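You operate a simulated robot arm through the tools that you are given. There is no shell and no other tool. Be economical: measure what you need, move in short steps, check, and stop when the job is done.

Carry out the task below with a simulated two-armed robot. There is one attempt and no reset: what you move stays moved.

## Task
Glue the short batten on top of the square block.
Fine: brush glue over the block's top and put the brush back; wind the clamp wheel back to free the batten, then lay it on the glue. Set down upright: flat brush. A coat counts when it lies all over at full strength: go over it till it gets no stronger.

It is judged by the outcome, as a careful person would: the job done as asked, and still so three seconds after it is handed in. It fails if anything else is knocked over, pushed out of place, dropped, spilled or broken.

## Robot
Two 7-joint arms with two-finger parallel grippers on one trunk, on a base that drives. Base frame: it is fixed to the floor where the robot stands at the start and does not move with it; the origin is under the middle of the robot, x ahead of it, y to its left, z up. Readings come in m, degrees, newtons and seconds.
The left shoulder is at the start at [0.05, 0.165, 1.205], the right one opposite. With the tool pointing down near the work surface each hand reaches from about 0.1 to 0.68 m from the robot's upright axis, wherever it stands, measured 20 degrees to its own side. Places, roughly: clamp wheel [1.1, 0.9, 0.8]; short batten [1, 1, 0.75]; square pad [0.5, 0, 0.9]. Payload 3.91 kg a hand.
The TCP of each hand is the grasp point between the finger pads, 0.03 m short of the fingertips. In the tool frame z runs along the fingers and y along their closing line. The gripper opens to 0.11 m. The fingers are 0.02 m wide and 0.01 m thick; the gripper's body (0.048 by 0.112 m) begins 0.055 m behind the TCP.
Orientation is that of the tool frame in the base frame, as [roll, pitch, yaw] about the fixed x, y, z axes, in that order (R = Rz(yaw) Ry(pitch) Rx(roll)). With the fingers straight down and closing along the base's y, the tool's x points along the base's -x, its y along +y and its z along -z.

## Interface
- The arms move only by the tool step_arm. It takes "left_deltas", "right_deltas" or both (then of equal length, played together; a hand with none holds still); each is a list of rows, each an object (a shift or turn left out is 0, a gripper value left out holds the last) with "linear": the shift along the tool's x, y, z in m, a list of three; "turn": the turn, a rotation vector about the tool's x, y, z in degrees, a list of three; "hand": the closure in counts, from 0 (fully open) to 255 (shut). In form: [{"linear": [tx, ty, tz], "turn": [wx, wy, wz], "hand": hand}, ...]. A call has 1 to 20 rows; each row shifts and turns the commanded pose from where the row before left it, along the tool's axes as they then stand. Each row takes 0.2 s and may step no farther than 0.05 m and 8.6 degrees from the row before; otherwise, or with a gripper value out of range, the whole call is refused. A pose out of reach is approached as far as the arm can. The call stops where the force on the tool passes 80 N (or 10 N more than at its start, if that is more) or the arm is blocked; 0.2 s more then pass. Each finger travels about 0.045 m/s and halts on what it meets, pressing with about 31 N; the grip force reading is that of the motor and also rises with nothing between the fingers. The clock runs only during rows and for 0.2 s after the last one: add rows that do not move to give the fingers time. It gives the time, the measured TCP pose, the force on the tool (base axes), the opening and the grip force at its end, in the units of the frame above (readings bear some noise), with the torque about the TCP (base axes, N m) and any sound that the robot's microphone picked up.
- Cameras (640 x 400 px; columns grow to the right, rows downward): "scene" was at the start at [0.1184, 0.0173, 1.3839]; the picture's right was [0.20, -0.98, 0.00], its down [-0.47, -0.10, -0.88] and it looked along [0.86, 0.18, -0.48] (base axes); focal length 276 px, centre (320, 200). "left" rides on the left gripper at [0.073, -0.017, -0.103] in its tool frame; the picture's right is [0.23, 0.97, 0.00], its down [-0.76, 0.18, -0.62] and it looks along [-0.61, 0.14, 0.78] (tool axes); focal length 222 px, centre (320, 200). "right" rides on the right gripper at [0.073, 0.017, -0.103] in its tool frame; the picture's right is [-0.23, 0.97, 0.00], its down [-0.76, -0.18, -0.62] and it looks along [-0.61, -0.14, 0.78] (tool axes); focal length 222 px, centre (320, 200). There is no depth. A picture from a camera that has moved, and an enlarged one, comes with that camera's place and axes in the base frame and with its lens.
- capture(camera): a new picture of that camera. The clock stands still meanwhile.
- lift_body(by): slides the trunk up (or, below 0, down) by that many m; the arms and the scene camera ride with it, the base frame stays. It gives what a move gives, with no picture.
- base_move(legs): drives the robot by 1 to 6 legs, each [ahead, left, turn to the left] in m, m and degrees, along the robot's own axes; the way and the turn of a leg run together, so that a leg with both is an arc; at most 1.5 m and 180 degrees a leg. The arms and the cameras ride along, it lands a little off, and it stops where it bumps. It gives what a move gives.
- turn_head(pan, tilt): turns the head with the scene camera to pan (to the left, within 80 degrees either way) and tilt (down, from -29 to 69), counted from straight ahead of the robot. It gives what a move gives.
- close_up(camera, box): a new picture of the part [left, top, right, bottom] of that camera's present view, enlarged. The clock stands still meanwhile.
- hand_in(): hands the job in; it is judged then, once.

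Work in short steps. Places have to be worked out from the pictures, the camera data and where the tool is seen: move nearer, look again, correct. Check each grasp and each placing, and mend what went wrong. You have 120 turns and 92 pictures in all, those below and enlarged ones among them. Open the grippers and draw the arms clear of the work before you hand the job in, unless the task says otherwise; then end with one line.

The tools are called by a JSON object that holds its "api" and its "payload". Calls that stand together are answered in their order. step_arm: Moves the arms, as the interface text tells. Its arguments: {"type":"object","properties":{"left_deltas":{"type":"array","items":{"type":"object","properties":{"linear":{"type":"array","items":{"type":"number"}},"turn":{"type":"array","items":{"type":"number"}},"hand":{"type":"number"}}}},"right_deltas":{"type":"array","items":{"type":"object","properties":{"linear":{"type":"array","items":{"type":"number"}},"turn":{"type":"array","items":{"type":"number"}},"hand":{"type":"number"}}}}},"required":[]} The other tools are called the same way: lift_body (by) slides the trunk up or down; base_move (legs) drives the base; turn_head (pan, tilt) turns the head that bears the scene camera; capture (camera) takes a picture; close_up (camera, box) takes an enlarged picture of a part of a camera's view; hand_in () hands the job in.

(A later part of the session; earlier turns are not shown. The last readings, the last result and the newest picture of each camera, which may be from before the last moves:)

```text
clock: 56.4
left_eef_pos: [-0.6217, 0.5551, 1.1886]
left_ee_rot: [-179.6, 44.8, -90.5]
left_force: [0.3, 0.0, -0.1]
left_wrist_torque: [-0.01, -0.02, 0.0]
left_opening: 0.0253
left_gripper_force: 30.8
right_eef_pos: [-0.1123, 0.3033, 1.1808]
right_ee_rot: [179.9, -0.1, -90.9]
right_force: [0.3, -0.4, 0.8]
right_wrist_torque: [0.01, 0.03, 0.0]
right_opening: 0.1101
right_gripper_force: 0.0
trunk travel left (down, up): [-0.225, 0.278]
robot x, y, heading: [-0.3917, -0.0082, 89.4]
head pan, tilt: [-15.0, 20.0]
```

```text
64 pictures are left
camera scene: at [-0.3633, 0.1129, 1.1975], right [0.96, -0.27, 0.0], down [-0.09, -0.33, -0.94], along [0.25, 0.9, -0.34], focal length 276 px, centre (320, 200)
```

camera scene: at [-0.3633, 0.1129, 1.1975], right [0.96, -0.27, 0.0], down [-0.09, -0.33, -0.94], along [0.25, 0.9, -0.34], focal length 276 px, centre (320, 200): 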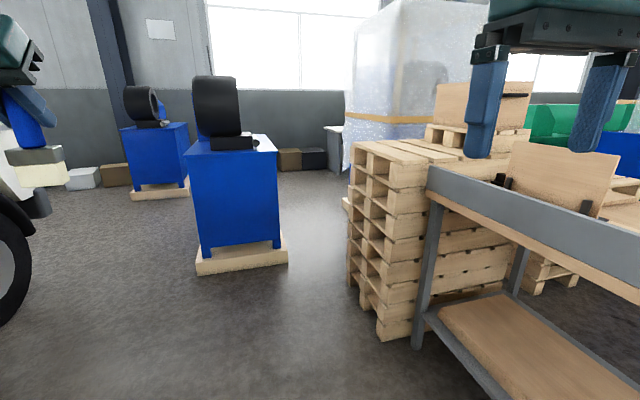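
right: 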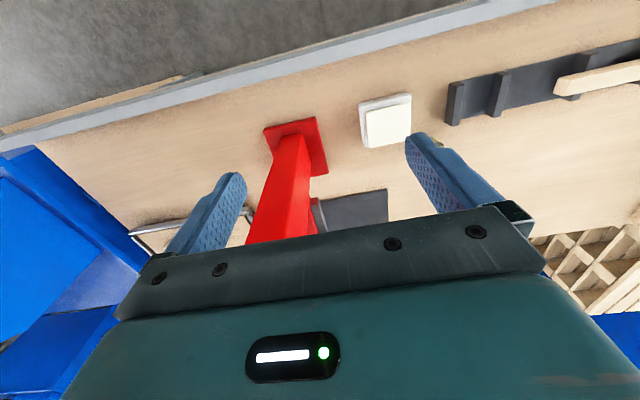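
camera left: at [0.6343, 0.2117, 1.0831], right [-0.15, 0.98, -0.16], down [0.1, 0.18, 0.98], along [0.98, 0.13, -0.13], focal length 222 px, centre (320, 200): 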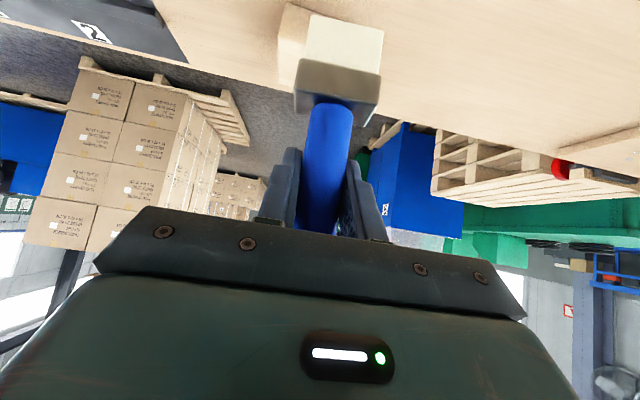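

Left is closed off by pallet stacks. To the right, the gap between the blue machine (ends y≈-2.1) and the green one (starts y≈-3.0) is about 0.9 m; I drive in front of it and look squarely through.

{"api": "base_move", "payload": {"legs": [[0, 0, -180], [1.3, 0, 0], [1.25, 0, 0], [0, 0, 90]]}}

{"api": "turn_head", "payload": {"pan": 0, "tilt": 25}}

{"api": "capture", "payload": {"camera": "scene"}}

```text
clock: 80.1
left_eef_pos: [0.1737, -2.3348, 1.1884]
left_ee_rot: [-179.6, 44.7, -179.4]
left_force: [0.3, -0.6, -1.4]
left_wrist_torque: [0.01, -0.03, -0.01]
left_opening: 0.0249
left_gripper_force: 31.2
right_eef_pos: [-0.069, -2.8484, 1.1807]
right_ee_rot: [179.9, 0.0, -179.8]
right_force: [0.3, -0.2, -1.1]
right_wrist_torque: [0.0, 0.01, 0.0]
right_opening: 0.1101
right_gripper_force: 0.1
trunk travel left (down, up): [-0.225, 0.278]
robot x, y, heading: [-0.3829, -2.5791, 0.3]
head pan, tilt: [-15.0, 20.0]
```

```text
clock: 80.8
left_eef_pos: [0.1732, -2.332, 1.189]
left_ee_rot: [-179.6, 44.7, -179.4]
left_force: [0.4, -0.3, -0.4]
left_wrist_torque: [-0.06, 0.02, 0.0]
left_opening: 0.0251
left_gripper_force: 30.8
right_eef_pos: [-0.0689, -2.8477, 1.1812]
right_ee_rot: [179.9, 0.1, -179.7]
right_force: [-0.2, -0.7, 0.3]
right_wrist_torque: [0.03, 0.0, 0.02]
right_opening: 0.1099
right_gripper_force: 0.1
trunk travel left (down, up): [-0.225, 0.278]
robot x, y, heading: [-0.3834, -2.5797, 0.4]
head pan, tilt: [0.0, 25.0]
```

```text
63 pictures are left
camera scene: at [-0.2613, -2.5778, 1.1894], right [0.01, -1.0, 0.0], down [-0.42, 0.0, -0.91], along [0.91, 0.01, -0.42], focal length 276 px, centre (320, 200)
```

scene: 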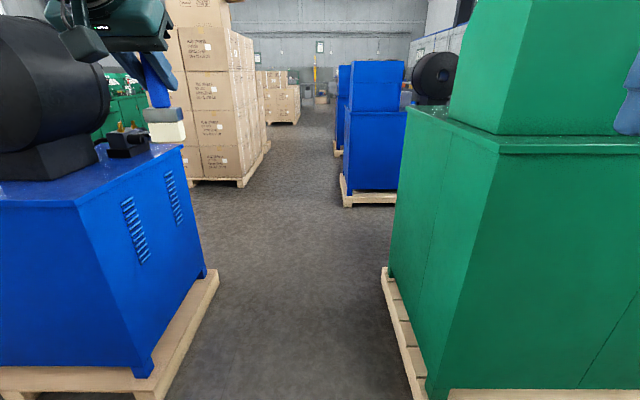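

The gap is about 1.08 m (y -1.9 to -2.98), passable. I raise the trunk so the elbows clear the machines, centre on y=-2.44 and drive through.

{"api": "lift_body", "payload": {"by": 0.27}}

{"api": "base_move", "payload": {"legs": [[0, 0.14, 0], [1.2, 0, 0], [1.05, 0, 0]]}}

```text
clock: 83.6
left_eef_pos: [0.1719, -2.3334, 1.459]
left_ee_rot: [-179.6, 44.8, -179.4]
left_force: [0.2, -0.6, -0.9]
left_wrist_torque: [-0.01, 0.02, 0.01]
left_opening: 0.0252
left_gripper_force: 30.8
right_eef_pos: [-0.0695, -2.8489, 1.4508]
right_ee_rot: [179.9, 0.0, -179.8]
right_force: [-0.2, -0.1, -0.4]
right_wrist_torque: [0.02, -0.03, -0.02]
right_opening: 0.1102
right_gripper_force: 0.2
trunk travel left (down, up): [-0.495, 0.008]
robot x, y, heading: [-0.3843, -2.5753, 0.3]
head pan, tilt: [0.0, 25.0]
```

```text
clock: 96.1
left_eef_pos: [2.4031, -2.185, 1.4592]
left_ee_rot: [-179.7, 44.6, -179.0]
left_force: [0.4, -0.6, -1.8]
left_wrist_torque: [0.02, -0.03, 0.01]
left_opening: 0.0251
left_gripper_force: 30.8
right_eef_pos: [2.165, -2.7026, 1.4497]
right_ee_rot: [180.0, 0.0, -179.4]
right_force: [0.3, 0.4, -0.2]
right_wrist_torque: [0.04, -0.01, 0.0]
right_opening: 0.11
right_gripper_force: 0.1
trunk travel left (down, up): [-0.495, 0.008]
robot x, y, heading: [1.8485, -2.4348, 0.9]
head pan, tilt: [0.0, 25.0]
```

Through the gap cleanly at (1.85, -2.43). I turn left to face +y and look along the aisle before driving on.

{"api": "base_move", "payload": {"legs": [[0, 0, 89]]}}

{"api": "turn_head", "payload": {"pan": 8, "tilt": 25}}

{"api": "capture", "payload": {"camera": "scene"}}

```text
clock: 100.3
left_eef_pos: [1.6046, -1.8791, 1.4593]
left_ee_rot: [-179.6, 44.7, -89.5]
left_force: [0.4, 0.0, -1.6]
left_wrist_torque: [0.0, 0.03, 0.01]
left_opening: 0.0254
left_gripper_force: 30.3
right_eef_pos: [2.1203, -2.1207, 1.4506]
right_ee_rot: [180.0, 0.0, -89.8]
right_force: [0.2, -0.8, -0.4]
right_wrist_torque: [0.05, 0.0, 0.01]
right_opening: 0.1099
right_gripper_force: 0.1
trunk travel left (down, up): [-0.495, 0.008]
robot x, y, heading: [1.8502, -2.4364, 90.2]
head pan, tilt: [0.0, 25.0]
```

```text
clock: 101.0
left_eef_pos: [1.6052, -1.8783, 1.4594]
left_ee_rot: [-179.7, 44.7, -89.4]
left_force: [-0.2, 0.3, -1.5]
left_wrist_torque: [-0.02, 0.0, 0.0]
left_opening: 0.025
left_gripper_force: 30.9
right_eef_pos: [2.12, -2.1196, 1.4498]
right_ee_rot: [179.9, 0.0, -89.8]
right_force: [0.3, 0.5, -0.7]
right_wrist_torque: [-0.01, 0.02, 0.0]
right_opening: 0.11
right_gripper_force: 0.0
trunk travel left (down, up): [-0.495, 0.008]
robot x, y, heading: [1.8535, -2.4352, 90.2]
head pan, tilt: [8.0, 25.0]
```

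```text
62 pictures are left
camera scene: at [1.8356, -2.3145, 1.4594], right [0.99, 0.15, 0.0], down [0.06, -0.42, -0.91], along [-0.13, 0.9, -0.42], focal length 276 px, centre (320, 200)
```

scene: 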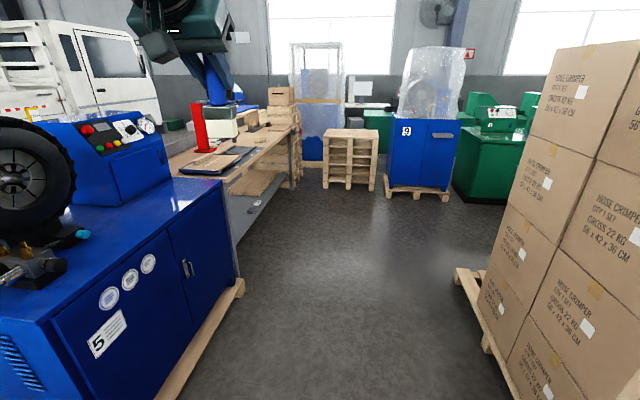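

The aisle is clear between x≈1.07 and 2.68. I drive up to y≈0.35 and turn to face the bench from its far side.

{"api": "base_move", "payload": {"legs": [[1.4, 0, 0], [1.38, 0, 0], [0, 0, 90]]}}

{"api": "turn_head", "payload": {"pan": -20, "tilt": 35}}

{"api": "capture", "payload": {"camera": "scene"}}

```text
clock: 118.3
left_eef_pos: [1.2557, 0.1028, 1.4577]
left_ee_rot: [-179.5, 44.7, 1.0]
left_force: [0.5, 0.4, 0.4]
left_wrist_torque: [0.02, -0.04, -0.01]
left_opening: 0.0251
left_gripper_force: 30.8
right_eef_pos: [1.4942, 0.6194, 1.4516]
right_ee_rot: [179.9, -0.1, 0.6]
right_force: [-0.2, -0.2, 0.2]
right_wrist_torque: [-0.02, -0.03, 0.0]
right_opening: 0.1098
right_gripper_force: 0.1
trunk travel left (down, up): [-0.495, 0.008]
robot x, y, heading: [1.8091, 0.3494, -179.2]
head pan, tilt: [8.0, 25.0]
```

```text
clock: 119.2
left_eef_pos: [1.2552, 0.1017, 1.459]
left_ee_rot: [-179.6, 44.7, 1.0]
left_force: [-0.2, 0.5, -0.3]
left_wrist_torque: [0.02, 0.01, 0.02]
left_opening: 0.0253
left_gripper_force: 30.5
right_eef_pos: [1.4947, 0.6199, 1.4523]
right_ee_rot: [179.9, -0.1, 0.7]
right_force: [-0.5, 0.4, -0.4]
right_wrist_torque: [0.0, -0.03, 0.01]
right_opening: 0.11
right_gripper_force: 0.0
trunk travel left (down, up): [-0.495, 0.008]
robot x, y, heading: [1.8107, 0.3547, -179.1]
head pan, tilt: [-20.0, 35.0]
```

```text
61 pictures are left
camera scene: at [1.6971, 0.378, 1.4437], right [0.33, 0.94, 0.0], down [0.54, -0.19, -0.82], along [-0.77, 0.27, -0.57], focal length 276 px, centre (320, 200)
```

scene: 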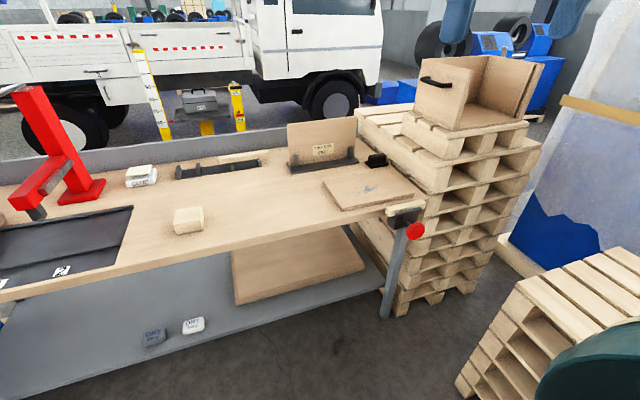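

Good view: the clamp hangs at the far-left bench corner with the batten on top and a red wheel facing out. I zoom in on the clamp and the block.

{"api": "close_up", "payload": {"camera": "scene", "box": [350, 175, 470, 275]}}

{"api": "close_up", "payload": {"camera": "scene", "box": [120, 150, 280, 250]}}

```text
4.00 times, centred on (410, 225) of scene
camera zoom: at [1.6971, 0.378, 1.4437], right [0.33, 0.94, 0.0], down [0.54, -0.19, -0.82], along [-0.77, 0.27, -0.57], focal length 1105 px, centre (-40, 100)
```

zoom: 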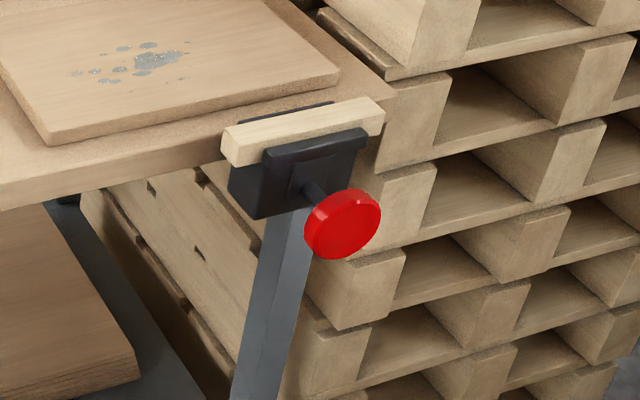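

```text
4.00 times, centred on (200, 200) of scene
camera zoom: at [1.6971, 0.378, 1.4437], right [0.33, 0.94, 0.0], down [0.54, -0.19, -0.82], along [-0.77, 0.27, -0.57], focal length 1105 px, centre (800, 200)
```

zoom: 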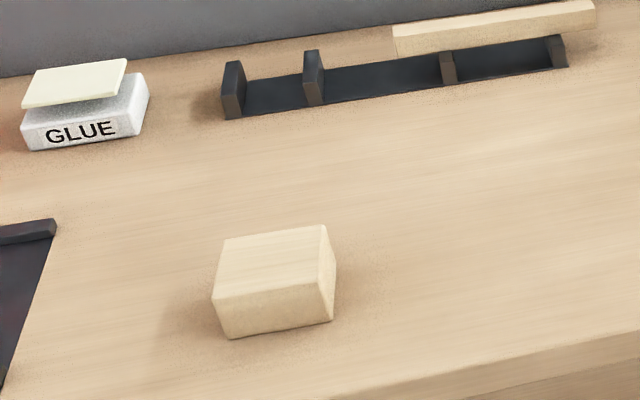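

The pad is indeed the GLUE. Block top spans about x 0.848–0.928, y 0.167–0.247. I lower the trunk as before and drive to about (1.49, 0.41) so the block is well within the tilted reach.

{"api": "lift_body", "payload": {"by": -0.27}}

{"api": "base_move", "payload": {"legs": [[0, -0.055, -0.8], [0.32, 0, 0]]}}

{"api": "turn_head", "payload": {"pan": 10, "tilt": 38}}

{"api": "capture", "payload": {"camera": "scene"}}

```text
clock: 122.0
left_eef_pos: [1.2567, 0.1031, 1.1893]
left_ee_rot: [-179.6, 44.7, 1.0]
left_force: [0.1, -0.1, -0.5]
left_wrist_torque: [-0.03, 0.01, -0.01]
left_opening: 0.0251
left_gripper_force: 31.5
right_eef_pos: [1.4949, 0.6194, 1.1808]
right_ee_rot: [179.7, 0.0, 0.6]
right_force: [0.4, 0.3, 0.6]
right_wrist_torque: [-0.01, -0.02, -0.01]
right_opening: 0.1097
right_gripper_force: 0.2
trunk travel left (down, up): [-0.225, 0.278]
robot x, y, heading: [1.8098, 0.3517, -179.3]
head pan, tilt: [-20.0, 35.0]
```

```text
clock: 124.9
left_eef_pos: [0.938, 0.1617, 1.1893]
left_ee_rot: [-179.6, 44.7, 0.8]
left_force: [0.3, -0.1, -0.7]
left_wrist_torque: [0.02, 0.0, -0.01]
left_opening: 0.025
left_gripper_force: 31.1
right_eef_pos: [1.1784, 0.6761, 1.1801]
right_ee_rot: [179.9, -0.1, 0.3]
right_force: [-0.9, 0.0, 0.4]
right_wrist_torque: [0.0, -0.02, 0.07]
right_opening: 0.11
right_gripper_force: 0.0
trunk travel left (down, up): [-0.225, 0.278]
robot x, y, heading: [1.4926, 0.4058, -179.4]
head pan, tilt: [-20.0, 35.0]
```

```text
clock: 125.8
left_eef_pos: [0.938, 0.1611, 1.1887]
left_ee_rot: [-179.5, 44.8, 0.6]
left_force: [-0.2, 0.2, -0.7]
left_wrist_torque: [0.04, -0.02, -0.02]
left_opening: 0.025
left_gripper_force: 31.2
right_eef_pos: [1.1787, 0.6754, 1.1817]
right_ee_rot: [179.9, 0.0, 0.3]
right_force: [-0.1, 0.3, -0.3]
right_wrist_torque: [-0.02, 0.0, 0.0]
right_opening: 0.1098
right_gripper_force: 0.0
trunk travel left (down, up): [-0.225, 0.278]
robot x, y, heading: [1.4928, 0.4067, -179.6]
head pan, tilt: [10.0, 38.0]
```

```text
58 pictures are left
camera scene: at [1.3786, 0.3887, 1.1691], right [-0.18, 0.98, 0.0], down [0.61, 0.11, -0.79], along [-0.77, -0.14, -0.62], focal length 276 px, centre (320, 200)
```

scene: 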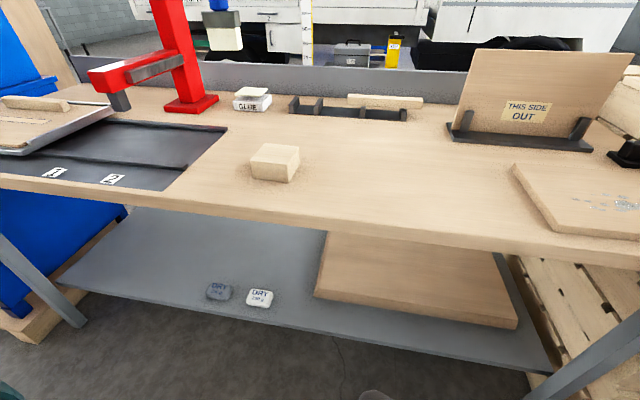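

I get an enlarged view of the block to refine its place.

{"api": "close_up", "payload": {"camera": "scene", "box": [215, 115, 343, 195]}}

```text
5.00 times, centred on (279, 155) of scene
camera zoom: at [1.3786, 0.3887, 1.1691], right [-0.18, 0.98, 0.0], down [0.61, 0.11, -0.79], along [-0.77, -0.14, -0.62], focal length 1381 px, centre (525, 425)
```

zoom: 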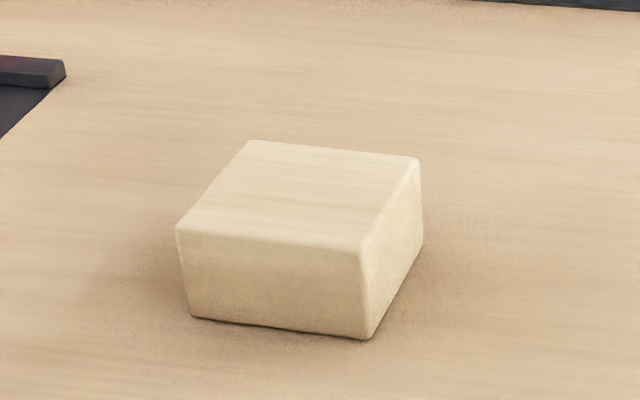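

Block top centre ≈(0.891, 0.207), side ≈0.077, top z≈0.89. I bring the brush above its far side at (0.87, 0.19), bristles about 4 cm up.

{"api": "step_arm", "payload": {"left_deltas": [{"linear": [0.0129, -0.0058, 0.0322]}, {"linear": [0.0129, -0.0058, 0.0322]}, {"linear": [0.0129, -0.0058, 0.0322]}, {"linear": [0.0129, -0.0058, 0.0322]}, {"linear": [0.0129, -0.0058, 0.0322]}, {}]}}

{"api": "close_up", "payload": {"camera": "scene", "box": [199, 75, 359, 195]}}

{"api": "capture", "payload": {"camera": "left"}}

```text
clock: 127.2
left_eef_pos: [0.8687, 0.1911, 1.0296]
left_ee_rot: [-179.6, 44.7, 0.7]
left_force: [0.0, 0.8, -0.9]
left_wrist_torque: [0.0, 0.0, 0.02]
left_opening: 0.0251
left_gripper_force: 30.9
right_eef_pos: [1.1794, 0.6769, 1.1809]
right_ee_rot: [180.0, 0.0, 0.3]
right_force: [-0.4, 0.5, -0.2]
right_wrist_torque: [0.0, 0.01, 0.02]
right_opening: 0.1102
right_gripper_force: 0.1
trunk travel left (down, up): [-0.225, 0.278]
robot x, y, heading: [1.49, 0.4065, -179.2]
head pan, tilt: [10.0, 38.0]
```

```text
3.33 times, centred on (279, 135) of scene
camera zoom: at [1.3786, 0.3886, 1.1691], right [-0.18, 0.98, 0.0], down [0.61, 0.11, -0.79], along [-0.77, -0.14, -0.62], focal length 921 px, centre (457, 417)
```

zoom: 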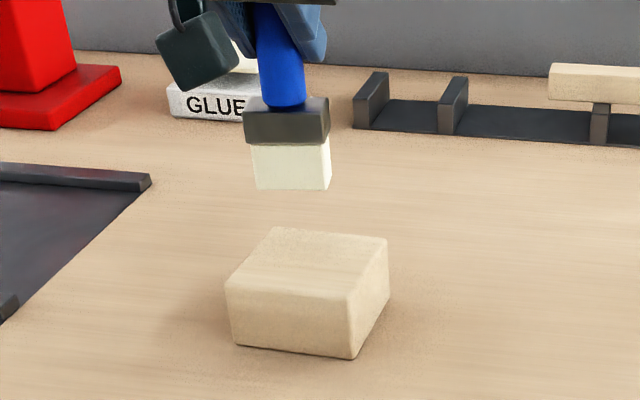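

```text
55 pictures are left
camera left: at [0.9937, 0.2081, 1.0519], right [0.17, -0.97, -0.16], down [-0.1, -0.18, 0.98], along [-0.98, -0.15, -0.13], focal length 222 px, centre (320, 200)
```

left: 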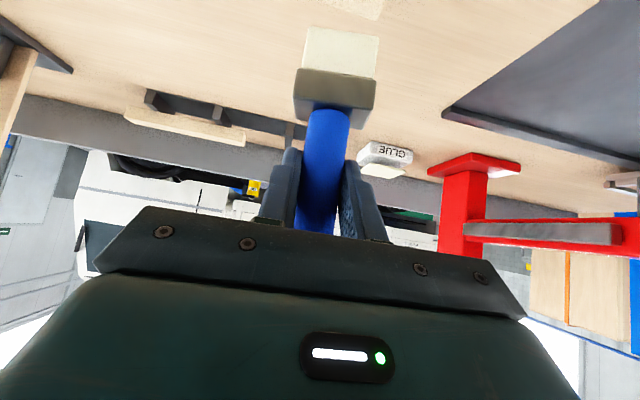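

Brush is over the block. I lower in small steps to find contact on the first lane.

{"api": "step_arm", "payload": {"left_deltas": [{"linear": [0.0124, 0.01, 0.0124]}, {"linear": [0.0124, 0, 0.0124]}, {"linear": [0.0021, 0, 0.0021]}, {}]}}

{"api": "step_arm", "payload": {"left_deltas": [{"linear": [0.0018, 0, 0.0018]}, {}]}}

```text
clock: 128.2
left_eef_pos: [0.8712, 0.1821, 0.9933]
left_ee_rot: [-179.6, 45.0, 0.6]
left_force: [-1.6, 0.6, 7.7]
left_wrist_torque: [-0.04, 0.11, -0.02]
left_opening: 0.025
left_gripper_force: 30.9
right_eef_pos: [1.1799, 0.6758, 1.1808]
right_ee_rot: [179.9, -0.1, 0.3]
right_force: [0.6, -0.2, 0.1]
right_wrist_torque: [-0.01, 0.02, 0.02]
right_opening: 0.1102
right_gripper_force: 0.1
trunk travel left (down, up): [-0.225, 0.278]
robot x, y, heading: [1.4913, 0.404, -179.5]
head pan, tilt: [10.0, 38.0]
```

```text
clock: 128.8
left_eef_pos: [0.8708, 0.1823, 0.9925]
left_ee_rot: [-179.6, 45.2, 0.7]
left_force: [-4.4, -1.7, 20.2]
left_wrist_torque: [-0.2, 0.4, -0.02]
left_opening: 0.0252
left_gripper_force: 31.1
right_eef_pos: [1.1796, 0.6769, 1.1812]
right_ee_rot: [179.9, 0.1, 0.3]
right_force: [-0.1, -0.1, 0.1]
right_wrist_torque: [0.02, -0.01, -0.02]
right_opening: 0.1101
right_gripper_force: 0.1
trunk travel left (down, up): [-0.225, 0.278]
robot x, y, heading: [1.49, 0.4041, -179.7]
head pan, tilt: [10.0, 38.0]
```

Contact at TCP z≈0.993. I ease the pressure and make one slow stroke toward +x, then look at block and coat.

{"api": "step_arm", "payload": {"left_deltas": [{"linear": [-0.0008, 0, -0.0008]}, {"linear": [0.0071, 0, -0.0071]}, {"linear": [0.0071, 0, -0.0071]}, {"linear": [0.0071, 0, -0.0071]}, {"linear": [0.0071, 0, -0.0071]}, {"linear": [0.0071, 0, -0.0071]}, {}]}}

{"api": "close_up", "payload": {"camera": "scene", "box": [199, 75, 359, 195]}}

```text
clock: 130.4
left_eef_pos: [0.9206, 0.182, 0.9926]
left_ee_rot: [-179.7, 45.0, 0.8]
left_force: [-6.2, -0.5, 23.1]
left_wrist_torque: [-0.02, 0.59, 0.01]
left_opening: 0.0249
left_gripper_force: 30.8
right_eef_pos: [1.1798, 0.6763, 1.1812]
right_ee_rot: [179.8, 0.1, 0.2]
right_force: [0.2, -1.0, -0.7]
right_wrist_torque: [-0.02, 0.01, -0.01]
right_opening: 0.1102
right_gripper_force: 0.0
trunk travel left (down, up): [-0.225, 0.278]
robot x, y, heading: [1.495, 0.4027, -179.5]
head pan, tilt: [10.0, 38.0]
```

```text
3.33 times, centred on (279, 135) of scene
camera zoom: at [1.38, 0.3894, 1.1693], right [-0.18, 0.98, 0.0], down [0.6, 0.11, -0.79], along [-0.78, -0.14, -0.61], focal length 921 px, centre (457, 417)
```

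zoom: 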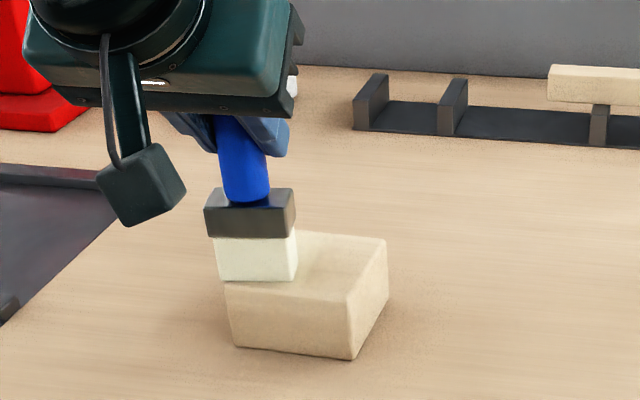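

The block stays put. I continue: lanes at y≈0.182, 0.201 and 0.220, back and forth.

{"api": "step_arm", "payload": {"left_deltas": [{"linear": [-0.0098, 0, 0.0098]}, {"linear": [-0.0098, 0, 0.0098]}, {"linear": [-0.0098, 0, 0.0098]}, {"linear": [-0.0098, 0, 0.0098]}, {"linear": [0, -0.019, 0]}, {"linear": [0.0098, 0, -0.0098]}, {"linear": [0.0098, 0, -0.0098]}, {"linear": [0.0098, 0, -0.0098]}, {"linear": [0.0098, 0, -0.0098]}, {"linear": [0, -0.019, 0]}, {"linear": [-0.0098, 0, 0.0098]}, {"linear": [-0.0098, 0, 0.0098]}, {"linear": [-0.0098, 0, 0.0098]}, {"linear": [-0.0098, 0, 0.0098]}, {"linear": [0.0098, 0, -0.0098]}, {"linear": [0.0098, 0, -0.0098]}, {"linear": [0.0098, 0, -0.0098]}, {"linear": [0.0098, 0, -0.0098]}, {}]}}

{"api": "step_arm", "payload": {"left_deltas": [{"linear": [-0.028, 0, -0.028]}, {"linear": [-0.028, 0, -0.028]}, {"linear": [0, 0.045, 0]}, {"linear": [0, 0.045, 0]}]}}

{"api": "close_up", "payload": {"camera": "scene", "box": [199, 75, 359, 195]}}

```text
clock: 134.4
left_eef_pos: [0.9196, 0.2175, 0.9911]
left_ee_rot: [-179.7, 44.6, 0.7]
left_force: [0.7, -0.3, 4.9]
left_wrist_torque: [-0.06, 0.04, 0.01]
left_opening: 0.0248
left_gripper_force: 31.8
right_eef_pos: [1.1795, 0.6768, 1.1814]
right_ee_rot: [179.9, 0.0, 0.3]
right_force: [0.0, 1.0, -1.0]
right_wrist_torque: [0.0, -0.04, -0.04]
right_opening: 0.1099
right_gripper_force: 0.1
trunk travel left (down, up): [-0.225, 0.278]
robot x, y, heading: [1.4913, 0.4059, -179.6]
head pan, tilt: [10.0, 38.0]
```

```text
clock: 135.4
left_eef_pos: [0.9185, 0.1274, 1.0693]
left_ee_rot: [-179.8, 44.7, 0.7]
left_force: [-0.5, 0.6, -1.2]
left_wrist_torque: [0.0, 0.04, -0.01]
left_opening: 0.025
left_gripper_force: 31.5
right_eef_pos: [1.179, 0.6753, 1.182]
right_ee_rot: [179.9, 0.1, 0.3]
right_force: [0.7, -0.1, -0.3]
right_wrist_torque: [0.01, 0.02, 0.0]
right_opening: 0.1098
right_gripper_force: 0.0
trunk travel left (down, up): [-0.225, 0.278]
robot x, y, heading: [1.4934, 0.4034, -179.3]
head pan, tilt: [10.0, 38.0]
```

```text
3.33 times, centred on (279, 135) of scene
camera zoom: at [1.3787, 0.3882, 1.1691], right [-0.18, 0.98, 0.0], down [0.61, 0.11, -0.79], along [-0.77, -0.14, -0.62], focal length 921 px, centre (457, 417)
```

zoom: 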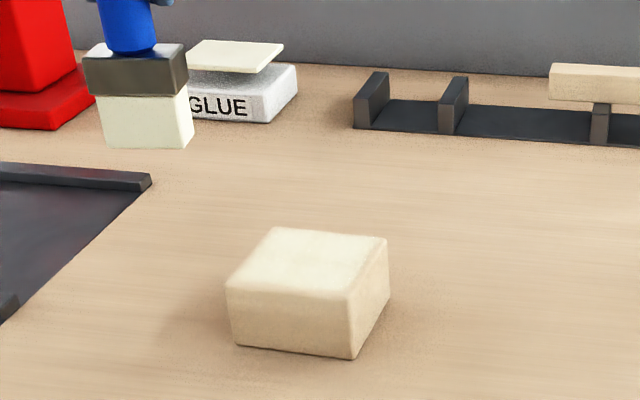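

The top now wears a pale coat. I take a larger view to judge evenness.

{"api": "close_up", "payload": {"camera": "scene", "box": [249, 122, 305, 157]}}

```text
11.43 times, centred on (277, 140) of scene
camera zoom: at [1.3787, 0.3882, 1.1691], right [-0.18, 0.98, 0.0], down [0.61, 0.11, -0.79], along [-0.77, -0.14, -0.62], focal length 3156 px, centre (811, 891)
```

zoom: 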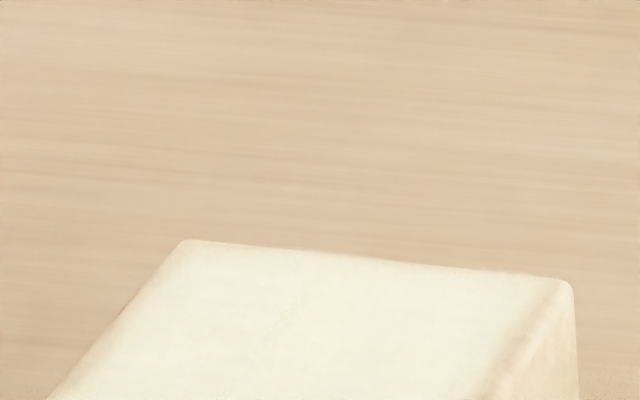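

Coat is nearly even, the +y edge a bit thinner. I go over it a second time, with the lanes carried slightly further to both edges.

{"api": "step_arm", "payload": {"left_deltas": [{"linear": [-0.018, -0.026, 0.018]}, {"linear": [-0.018, -0.026, 0.018]}, {"linear": [0.025, 0, 0.025]}, {"linear": [0.025, 0, 0.025]}, {"linear": [0.006, 0, 0.006]}, {"linear": [0.0098, 0, -0.0098]}, {"linear": [0.0098, 0, -0.0098]}, {"linear": [0.0098, 0, -0.0098]}, {"linear": [0.0098, 0, -0.0098]}, {"linear": [0, -0.024, 0]}, {"linear": [-0.0098, 0, 0.0098]}, {"linear": [-0.0098, 0, 0.0098]}, {"linear": [-0.0098, 0, 0.0098]}, {"linear": [-0.0098, 0, 0.0098]}, {"linear": [0, -0.024, 0]}, {"linear": [0.0098, 0, -0.0098]}, {"linear": [0.0098, 0, -0.0098]}, {"linear": [0.0098, 0, -0.0098]}, {"linear": [0.0098, 0, -0.0098]}, {}]}}

{"api": "step_arm", "payload": {"left_deltas": [{"linear": [-0.0098, 0, 0.0098]}, {"linear": [-0.0098, 0, 0.0098]}, {"linear": [-0.0098, 0, 0.0098]}, {"linear": [-0.0098, 0, 0.0098]}, {"linear": [0, 0.024, 0]}, {"linear": [0.0098, 0, -0.0098]}, {"linear": [0.0098, 0, -0.0098]}, {"linear": [0.0098, 0, -0.0098]}, {"linear": [0.0098, 0, -0.0098]}, {"linear": [-0.028, 0, -0.028]}, {"linear": [-0.028, 0, -0.028]}, {"linear": [0, 0.045, 0]}, {"linear": [0, 0.045, 0]}]}}

{"api": "close_up", "payload": {"camera": "scene", "box": [239, 125, 319, 175]}}

```text
clock: 139.6
left_eef_pos: [0.9253, 0.2266, 0.9913]
left_ee_rot: [-179.6, 44.8, 0.7]
left_force: [0.0, 0.0, 6.9]
left_wrist_torque: [-0.08, 0.16, 0.03]
left_opening: 0.0253
left_gripper_force: 30.9
right_eef_pos: [1.1794, 0.6759, 1.182]
right_ee_rot: [179.9, -0.1, 0.3]
right_force: [-0.1, 0.5, -0.2]
right_wrist_torque: [0.03, 0.02, 0.01]
right_opening: 0.1099
right_gripper_force: 0.1
trunk travel left (down, up): [-0.225, 0.278]
robot x, y, heading: [1.492, 0.4024, -179.6]
head pan, tilt: [10.0, 38.0]
```

```text
clock: 142.4
left_eef_pos: [0.9272, 0.1155, 1.0689]
left_ee_rot: [-179.6, 44.7, 0.6]
left_force: [-0.2, 0.5, -0.9]
left_wrist_torque: [0.04, 0.07, -0.02]
left_opening: 0.025
left_gripper_force: 31.2
right_eef_pos: [1.1783, 0.6757, 1.181]
right_ee_rot: [180.0, 0.0, 0.3]
right_force: [-1.1, 0.5, -0.5]
right_wrist_torque: [0.01, -0.01, -0.02]
right_opening: 0.11
right_gripper_force: 0.0
trunk travel left (down, up): [-0.225, 0.278]
robot x, y, heading: [1.4945, 0.4068, -179.6]
head pan, tilt: [10.0, 38.0]
```

```text
8.00 times, centred on (279, 150) of scene
camera zoom: at [1.3787, 0.3881, 1.1691], right [-0.18, 0.98, 0.0], down [0.61, 0.11, -0.79], along [-0.77, -0.14, -0.62], focal length 2210 px, centre (648, 600)
```

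zoom: 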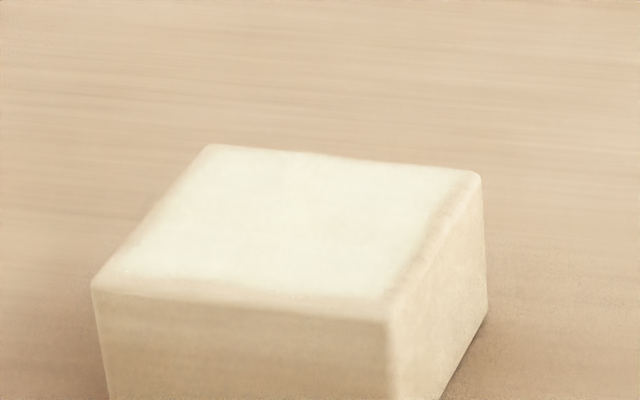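

Interior is well covered; I run a third pass reaching further over all four edges so the rims get full strength too.

{"api": "step_arm", "payload": {"left_deltas": [{"linear": [-0.0235, -0.0295, 0.0235]}, {"linear": [-0.0235, -0.0295, 0.0235]}, {"linear": [0.025, 0, 0.025]}, {"linear": [0.025, 0, 0.025]}, {"linear": [0.006, 0, 0.006]}, {"linear": [0.0124, 0, -0.0124]}, {"linear": [0.0124, 0, -0.0124]}, {"linear": [0.0124, 0, -0.0124]}, {"linear": [0.0124, 0, -0.0124]}, {"linear": [0, -0.026, 0]}, {"linear": [-0.0124, 0, 0.0124]}, {"linear": [-0.0124, 0, 0.0124]}, {"linear": [-0.0124, 0, 0.0124]}, {"linear": [-0.0124, 0, 0.0124]}, {"linear": [0, -0.03, 0]}, {"linear": [0.0124, 0, -0.0124]}, {"linear": [0.0124, 0, -0.0124]}, {"linear": [0.0124, 0, -0.0124]}, {"linear": [0.0124, 0, -0.0124]}, {}]}}

{"api": "step_arm", "payload": {"left_deltas": [{"linear": [-0.0002, 0.028, 0.0002]}, {"linear": [0, 0.028, 0]}, {"linear": [-0.0124, 0, 0.0124]}, {"linear": [-0.0124, 0, 0.0124]}, {"linear": [-0.0124, 0, 0.0124]}, {"linear": [-0.0124, 0, 0.0124]}, {"linear": [0, -0.028, 0]}, {"linear": [0, -0.028, 0]}, {"linear": [-0.028, 0, -0.028]}, {"linear": [-0.028, 0, -0.028]}, {"linear": [0, 0.045, 0]}, {"linear": [0, 0.045, 0]}, {"linear": [0, 0.03, 0]}]}}

{"api": "close_up", "payload": {"camera": "scene", "box": [239, 125, 319, 175]}}

```text
clock: 146.6
left_eef_pos: [0.9286, 0.2316, 0.991]
left_ee_rot: [-179.6, 44.7, 0.7]
left_force: [-0.5, 0.0, -0.6]
left_wrist_torque: [-0.01, -0.01, -0.02]
left_opening: 0.0252
left_gripper_force: 31.3
right_eef_pos: [1.1794, 0.6764, 1.1809]
right_ee_rot: [179.9, 0.1, 0.3]
right_force: [0.0, -0.5, 0.2]
right_wrist_torque: [0.01, 0.03, 0.0]
right_opening: 0.1099
right_gripper_force: 0.1
trunk travel left (down, up): [-0.225, 0.278]
robot x, y, heading: [1.4946, 0.4048, -179.6]
head pan, tilt: [10.0, 38.0]
```

```text
clock: 149.4
left_eef_pos: [0.8608, 0.1041, 1.0568]
left_ee_rot: [-179.6, 44.8, 0.8]
left_force: [-0.6, 0.1, -0.6]
left_wrist_torque: [0.05, -0.01, 0.0]
left_opening: 0.0253
left_gripper_force: 31.1
left hand out of reach, approached as far as the arm can: row 10
right_eef_pos: [1.1785, 0.6754, 1.1811]
right_ee_rot: [179.9, 0.0, 0.3]
right_force: [-0.7, -0.6, 0.8]
right_wrist_torque: [-0.05, 0.0, 0.01]
right_opening: 0.1101
right_gripper_force: 0.0
trunk travel left (down, up): [-0.225, 0.278]
robot x, y, heading: [1.4927, 0.4077, -179.3]
head pan, tilt: [10.0, 38.0]
```

```text
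8.00 times, centred on (279, 150) of scene
camera zoom: at [1.3786, 0.3884, 1.1691], right [-0.18, 0.98, 0.0], down [0.61, 0.11, -0.79], along [-0.77, -0.14, -0.62], focal length 2210 px, centre (648, 600)
```

zoom: 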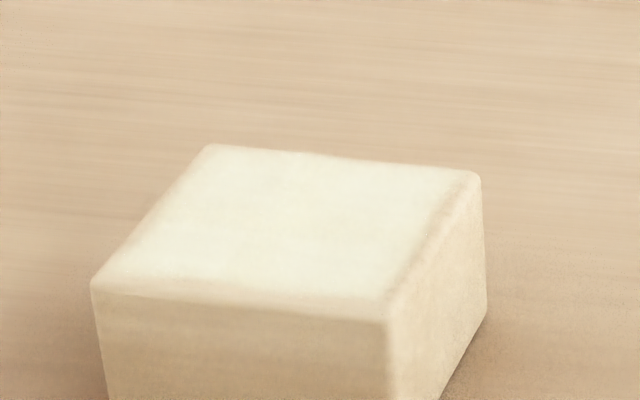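

The coat looks uniform and hardly changed; the last pass pressed very lightly, so I do one more firmer pass to be sure it is saturated.

{"api": "step_arm", "payload": {"left_deltas": [{"linear": [0, -0.037, 0]}, {"linear": [0, -0.037, 0]}, {"linear": [0.023, 0, 0.023]}, {"linear": [0.023, 0, 0.023]}, {"linear": [0.0032, 0, 0.0032]}, {"linear": [0.0124, 0, -0.0124]}, {"linear": [0.0124, 0, -0.0124]}, {"linear": [0.0124, 0, -0.0124]}, {"linear": [0.0124, 0, -0.0124]}, {"linear": [0, -0.024, 0]}, {"linear": [-0.0124, 0, 0.0124]}, {"linear": [-0.0124, 0, 0.0124]}, {"linear": [-0.0124, 0, 0.0124]}, {"linear": [-0.0124, 0, 0.0124]}, {"linear": [0, -0.024, 0]}, {"linear": [0.0124, 0, -0.0124]}, {"linear": [0.0124, 0, -0.0124]}, {"linear": [0.0124, 0, -0.0124]}, {"linear": [0.0124, 0, -0.0124]}, {}]}}

{"api": "step_arm", "payload": {"left_deltas": [{"linear": [-0.0124, 0, 0.0124]}, {"linear": [-0.0124, 0, 0.0124]}, {"linear": [-0.0124, 0, 0.0124]}, {"linear": [-0.0124, 0, 0.0124]}, {"linear": [0, 0.024, 0]}, {"linear": [0.0124, 0, -0.0124]}, {"linear": [0.0124, 0, -0.0124]}, {"linear": [0.0124, 0, -0.0124]}, {"linear": [0.0124, 0, -0.0124]}, {"linear": [-0.028, 0, -0.028]}, {"linear": [-0.028, 0, -0.028]}, {"linear": [0, 0.045, 0]}, {"linear": [0, 0.045, 0]}, {"linear": [0, 0.03, 0]}]}}

{"api": "close_up", "payload": {"camera": "scene", "box": [239, 125, 319, 175]}}

```text
clock: 153.6
left_eef_pos: [0.9299, 0.227, 0.9902]
left_ee_rot: [-179.7, 44.9, 0.7]
left_force: [-4.2, 0.1, 17.0]
left_wrist_torque: [-0.19, 0.53, 0.02]
left_opening: 0.025
left_gripper_force: 31.1
right_eef_pos: [1.1796, 0.6766, 1.1817]
right_ee_rot: [179.8, 0.1, 0.3]
right_force: [-0.3, 0.5, 0.8]
right_wrist_torque: [0.01, -0.01, -0.01]
right_opening: 0.1099
right_gripper_force: 0.0
trunk travel left (down, up): [-0.225, 0.278]
robot x, y, heading: [1.4928, 0.408, -179.5]
head pan, tilt: [10.0, 38.0]
```

```text
clock: 156.6
left_eef_pos: [0.9346, 0.0837, 1.0659]
left_ee_rot: [-179.6, 44.7, 0.6]
left_force: [0.5, -0.6, -1.0]
left_wrist_torque: [-0.03, -0.04, 0.0]
left_opening: 0.0248
left_gripper_force: 30.9
right_eef_pos: [1.1792, 0.6764, 1.1811]
right_ee_rot: [179.8, 0.0, 0.4]
right_force: [0.2, -0.1, 0.0]
right_wrist_torque: [-0.01, 0.01, 0.01]
right_opening: 0.1099
right_gripper_force: 0.1
trunk travel left (down, up): [-0.225, 0.278]
robot x, y, heading: [1.493, 0.407, -179.2]
head pan, tilt: [10.0, 38.0]
```

```text
8.00 times, centred on (279, 150) of scene
camera zoom: at [1.3786, 0.3884, 1.1691], right [-0.18, 0.98, 0.0], down [0.61, 0.11, -0.79], along [-0.77, -0.14, -0.62], focal length 2210 px, centre (648, 600)
```

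zoom: 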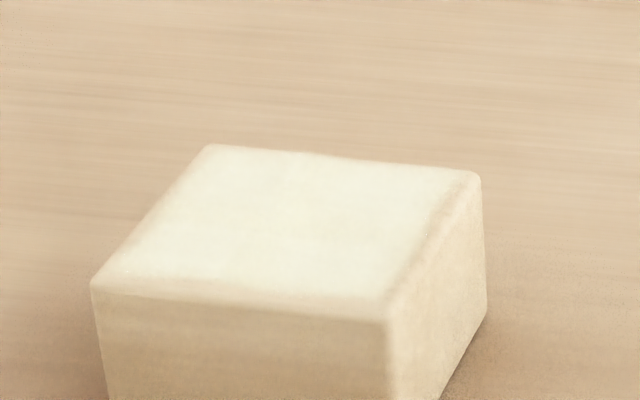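

No further change: the coat is saturated. Now I put the brush back first (two free hands for the clamp): raise the trunk, back into the aisle and return by the same way.

{"api": "step_arm", "payload": {"left_deltas": [{"linear": [-0.015, 0, -0.045]}, {"linear": [-0.015, 0, -0.045]}, {"linear": [-0.015, 0, -0.045]}]}}

{"api": "lift_body", "payload": {"by": 0.27}}

{"api": "base_move", "payload": {"legs": [[-0.36, 0, 0], [0, 0, 89.3], [1.4, 0, 0], [1.44, 0, 0]]}}

```text
clock: 157.4
left_eef_pos: [0.9941, 0.082, 1.1957]
left_ee_rot: [-179.5, 44.8, 0.7]
left_force: [-0.4, -0.2, -0.7]
left_wrist_torque: [0.03, -0.05, -0.03]
left_opening: 0.025
left_gripper_force: 31.1
right_eef_pos: [1.1804, 0.6757, 1.1825]
right_ee_rot: [179.9, 0.0, 0.3]
right_force: [0.0, 0.2, -0.7]
right_wrist_torque: [0.01, 0.0, 0.01]
right_opening: 0.1101
right_gripper_force: 0.1
trunk travel left (down, up): [-0.225, 0.278]
robot x, y, heading: [1.4945, 0.4077, -179.5]
head pan, tilt: [10.0, 38.0]
```

```text
clock: 160.2
left_eef_pos: [0.9921, 0.081, 1.4645]
left_ee_rot: [-179.6, 44.8, 0.7]
left_force: [0.2, 0.0, -0.2]
left_wrist_torque: [-0.01, 0.0, -0.01]
left_opening: 0.0249
left_gripper_force: 31.6
right_eef_pos: [1.1792, 0.6762, 1.4521]
right_ee_rot: [179.9, 0.0, 0.3]
right_force: [0.2, 0.0, -0.1]
right_wrist_torque: [0.02, 0.02, 0.03]
right_opening: 0.1101
right_gripper_force: 0.1
trunk travel left (down, up): [-0.495, 0.008]
robot x, y, heading: [1.4944, 0.4072, -179.4]
head pan, tilt: [10.0, 38.0]
```

```text
clock: 179.9
left_eef_pos: [2.3426, -2.9508, 1.4654]
left_ee_rot: [-179.6, 44.7, 93.8]
left_force: [0.1, 1.0, -0.3]
left_wrist_torque: [0.02, 0.01, 0.01]
left_opening: 0.0252
left_gripper_force: 31.0
right_eef_pos: [1.74, -2.7994, 1.4512]
right_ee_rot: [179.9, 0.0, 93.4]
right_force: [-0.1, -0.6, 0.3]
right_wrist_torque: [-0.01, 0.02, -0.01]
right_opening: 0.1101
right_gripper_force: 0.1
trunk travel left (down, up): [-0.495, 0.008]
robot x, y, heading: [1.9931, -2.4679, -86.5]
head pan, tilt: [10.0, 38.0]
```

At (1.99, -2.47). I turn to heading 0 and check before reversing through the gap.

{"api": "base_move", "payload": {"legs": [[0, 0, 86.5], [0, 0.03, 0]]}}

```text
clock: 184.6
left_eef_pos: [2.4764, -2.0941, 1.4654]
left_ee_rot: [-179.6, 44.6, -176.9]
left_force: [0.1, -0.2, -1.0]
left_wrist_torque: [-0.03, 0.04, -0.02]
left_opening: 0.0251
left_gripper_force: 30.8
right_eef_pos: [2.3153, -2.6953, 1.4503]
right_ee_rot: [179.9, 0.0, -177.3]
right_force: [0.1, 0.3, 0.6]
right_wrist_torque: [-0.04, 0.02, -0.01]
right_opening: 0.11
right_gripper_force: 0.1
trunk travel left (down, up): [-0.495, 0.008]
robot x, y, heading: [1.9889, -2.4406, 2.8]
head pan, tilt: [10.0, 38.0]
```

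I correct the 2.8° heading, then reverse through the gap.

{"api": "base_move", "payload": {"legs": [[0, 0, -2.8], [-1.0, 0, 0], [-1.37, 0, 0]]}}

```text
clock: 196.6
left_eef_pos: [0.1265, -2.1556, 1.4658]
left_ee_rot: [-179.6, 44.6, -175.8]
left_force: [-0.7, 1.4, -0.4]
left_wrist_torque: [0.0, -0.01, 0.0]
left_opening: 0.0249
left_gripper_force: 31.2
right_eef_pos: [-0.0225, -2.7587, 1.4509]
right_ee_rot: [180.0, 0.1, -176.0]
right_force: [-0.3, -0.9, 0.7]
right_wrist_torque: [0.03, -0.01, 0.0]
right_opening: 0.11
right_gripper_force: 0.0
trunk travel left (down, up): [-0.495, 0.008]
robot x, y, heading: [-0.3534, -2.5098, 4.1]
head pan, tilt: [10.0, 38.0]
```

Through. I straighten up and slide left to y≈-0.145, in front of the brush place.

{"api": "base_move", "payload": {"legs": [[0, 0, -4.5], [0, 1.2, 0], [0, 1.165, 0]]}}

{"api": "lift_body", "payload": {"by": -0.27}}

```text
clock: 217.8
left_eef_pos: [0.1522, 0.1616, 1.4657]
left_ee_rot: [-179.5, 44.7, -179.8]
left_force: [-0.2, 0.4, -1.0]
left_wrist_torque: [0.02, -0.01, 0.03]
left_opening: 0.0251
left_gripper_force: 30.9
right_eef_pos: [-0.0359, -0.4307, 1.4512]
right_ee_rot: [179.9, 0.0, 179.8]
right_force: [-0.7, 0.5, -0.3]
right_wrist_torque: [-0.02, 0.02, -0.01]
right_opening: 0.1102
right_gripper_force: 0.0
trunk travel left (down, up): [-0.495, 0.008]
robot x, y, heading: [-0.3485, -0.1594, 0.3]
head pan, tilt: [10.0, 38.0]
```

```text
clock: 220.5
left_eef_pos: [0.1531, 0.1612, 1.1952]
left_ee_rot: [-179.6, 44.7, -179.8]
left_force: [0.5, 0.4, -0.8]
left_wrist_torque: [0.0, 0.01, 0.01]
left_opening: 0.0252
left_gripper_force: 31.2
right_eef_pos: [-0.035, -0.4305, 1.182]
right_ee_rot: [179.9, 0.1, 180.0]
right_force: [0.3, 0.3, -0.3]
right_wrist_torque: [0.0, -0.02, 0.04]
right_opening: 0.1104
right_gripper_force: 0.1
trunk travel left (down, up): [-0.225, 0.278]
robot x, y, heading: [-0.3502, -0.157, -0.4]
head pan, tilt: [10.0, 38.0]
```

I drive forward to x≈-0.06 where the brush place was reachable.

{"api": "base_move", "payload": {"legs": [[0.29, 0.01, 0]]}}

```text
clock: 222.5
left_eef_pos: [0.4423, 0.1734, 1.1944]
left_ee_rot: [-179.5, 44.7, -179.8]
left_force: [0.7, 0.3, -0.1]
left_wrist_torque: [0.02, 0.03, 0.0]
left_opening: 0.0249
left_gripper_force: 30.7
right_eef_pos: [0.2524, -0.4192, 1.1811]
right_ee_rot: [179.8, -0.1, 180.0]
right_force: [-0.4, -0.2, 0.9]
right_wrist_torque: [0.0, -0.02, 0.03]
right_opening: 0.11
right_gripper_force: 0.1
trunk travel left (down, up): [-0.225, 0.278]
robot x, y, heading: [-0.0597, -0.1452, 0.2]
head pan, tilt: [10.0, 38.0]
```

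Moving to above the original brush place (0.601, 0.098), bristles about 5 cm up.

{"api": "step_arm", "payload": {"left_deltas": [{"linear": [0.0043, -0.0126, 0.0418]}, {"linear": [0.0043, -0.0126, 0.0418]}, {"linear": [0.0043, -0.0126, 0.0418]}, {"linear": [0.0043, -0.0126, 0.0418]}, {"linear": [0.0043, -0.0126, 0.0418]}, {"linear": [0.0043, -0.0126, 0.0418]}, {}]}}

{"api": "capture", "payload": {"camera": "scene"}}

```text
clock: 224.1
left_eef_pos: [0.6001, 0.0971, 0.9973]
left_ee_rot: [-179.6, 44.8, -179.8]
left_force: [0.8, 0.0, -0.4]
left_wrist_torque: [0.01, 0.01, 0.04]
left_opening: 0.025
left_gripper_force: 30.7
right_eef_pos: [0.2523, -0.4199, 1.1818]
right_ee_rot: [179.9, 0.0, 179.8]
right_force: [0.8, -0.1, -0.2]
right_wrist_torque: [0.03, 0.0, -0.01]
right_opening: 0.1099
right_gripper_force: 0.0
trunk travel left (down, up): [-0.225, 0.278]
robot x, y, heading: [-0.0612, -0.149, 0.0]
head pan, tilt: [10.0, 38.0]
```

```text
48 pictures are left
camera scene: at [0.0546, -0.1334, 1.1691], right [0.18, -0.98, 0.0], down [-0.61, -0.11, -0.79], along [0.78, 0.14, -0.62], focal length 276 px, centre (320, 200)
```

scene: 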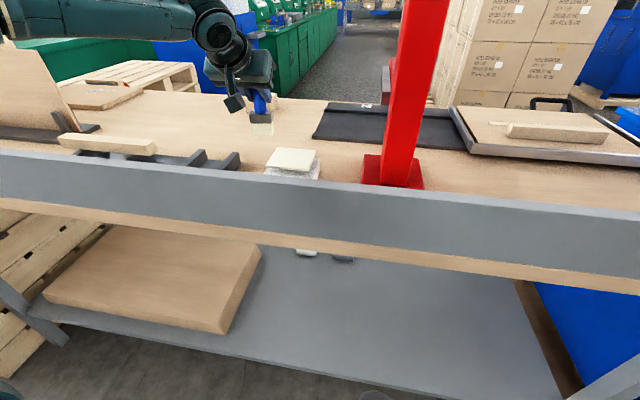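

I lower the brush to the bench gently.

{"api": "step_arm", "payload": {"left_deltas": [{"linear": [0.0165, 0.0007, 0.0165]}, {"linear": [0.0165, 0, 0.0165]}, {"linear": [0.0022, 0, 0.0022]}, {}]}}

```text
clock: 225.1
left_eef_pos: [0.6, 0.0959, 0.9479]
left_ee_rot: [-179.6, 44.7, -179.6]
left_force: [-0.1, 0.3, -0.7]
left_wrist_torque: [0.0, 0.03, -0.01]
left_opening: 0.025
left_gripper_force: 30.6
right_eef_pos: [0.2528, -0.4202, 1.1809]
right_ee_rot: [179.9, 0.0, 179.8]
right_force: [0.6, 0.0, 0.1]
right_wrist_torque: [-0.03, 0.0, -0.01]
right_opening: 0.1098
right_gripper_force: 0.1
trunk travel left (down, up): [-0.225, 0.278]
robot x, y, heading: [-0.0592, -0.1453, 0.0]
head pan, tilt: [10.0, 38.0]
```

{"api": "step_arm", "payload": {"left_deltas": [{"linear": [0.0012, 0.001, 0.0012]}, {"linear": [0.0008, 0, 0.0008]}, {}]}}

```text
clock: 225.9
left_eef_pos: [0.6003, 0.0983, 0.9458]
left_ee_rot: [-179.7, 44.7, -179.7]
left_force: [0.0, 0.8, -0.8]
left_wrist_torque: [0.02, -0.01, 0.02]
left_opening: 0.0252
left_gripper_force: 30.5
right_eef_pos: [0.2527, -0.4207, 1.1814]
right_ee_rot: [180.0, -0.1, 179.9]
right_force: [-0.2, 0.0, -0.5]
right_wrist_torque: [0.0, 0.01, 0.01]
right_opening: 0.1099
right_gripper_force: 0.0
trunk travel left (down, up): [-0.225, 0.278]
robot x, y, heading: [-0.0579, -0.1474, 0.2]
head pan, tilt: [10.0, 38.0]
```

No contact yet (the brush may have slid slightly up in the grip); I go on down in millimetre steps.

{"api": "step_arm", "payload": {"left_deltas": [{"linear": [0.0007, 0, 0.0007]}, {"linear": [0.0007, 0, 0.0007]}, {}, {}]}}

{"api": "close_up", "payload": {"camera": "scene", "box": [210, 80, 310, 155]}}

```text
clock: 226.9
left_eef_pos: [0.6002, 0.0978, 0.9454]
left_ee_rot: [-179.6, 44.7, -179.7]
left_force: [0.0, -0.1, 0.5]
left_wrist_torque: [0.06, -0.07, 0.02]
left_opening: 0.0252
left_gripper_force: 31.2
right_eef_pos: [0.2523, -0.4208, 1.1809]
right_ee_rot: [180.0, 0.1, 179.9]
right_force: [-0.3, -0.5, 1.1]
right_wrist_torque: [-0.01, 0.01, -0.01]
right_opening: 0.1099
right_gripper_force: 0.1
trunk travel left (down, up): [-0.225, 0.278]
robot x, y, heading: [-0.0601, -0.145, 0.2]
head pan, tilt: [10.0, 38.0]
```

```text
5.33 times, centred on (260, 118) of scene
camera zoom: at [0.0546, -0.1334, 1.1691], right [0.18, -0.98, 0.0], down [-0.61, -0.11, -0.79], along [0.78, 0.14, -0.62], focal length 1473 px, centre (640, 640)
```

zoom: 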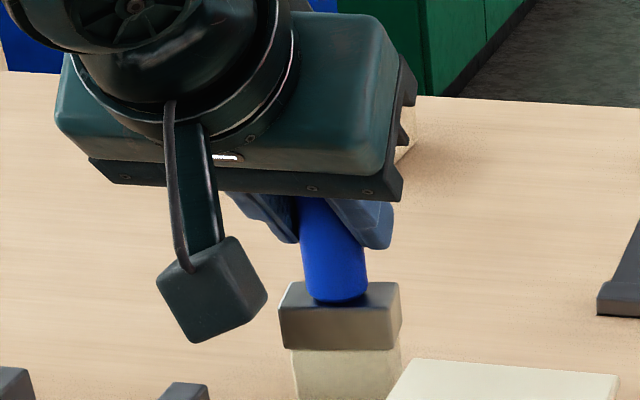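

Measured z stopped at 0.9454 — just about touching. One more millimetre to confirm, then release.

{"api": "step_arm", "payload": {"left_deltas": [{"linear": [0.0007, 0, 0.0007]}, {}, {}]}}

```text
clock: 227.7
left_eef_pos: [0.6004, 0.0979, 0.9453]
left_ee_rot: [-179.6, 44.7, -179.7]
left_force: [-1.3, 0.1, 5.6]
left_wrist_torque: [0.12, -0.01, 0.01]
left_opening: 0.0249
left_gripper_force: 31.0
right_eef_pos: [0.252, -0.4203, 1.1827]
right_ee_rot: [180.0, 0.1, 179.9]
right_force: [-0.9, -0.4, 0.7]
right_wrist_torque: [0.03, 0.01, 0.01]
right_opening: 0.1101
right_gripper_force: 0.1
trunk travel left (down, up): [-0.225, 0.278]
robot x, y, heading: [-0.0624, -0.1461, 0.2]
head pan, tilt: [10.0, 38.0]
```

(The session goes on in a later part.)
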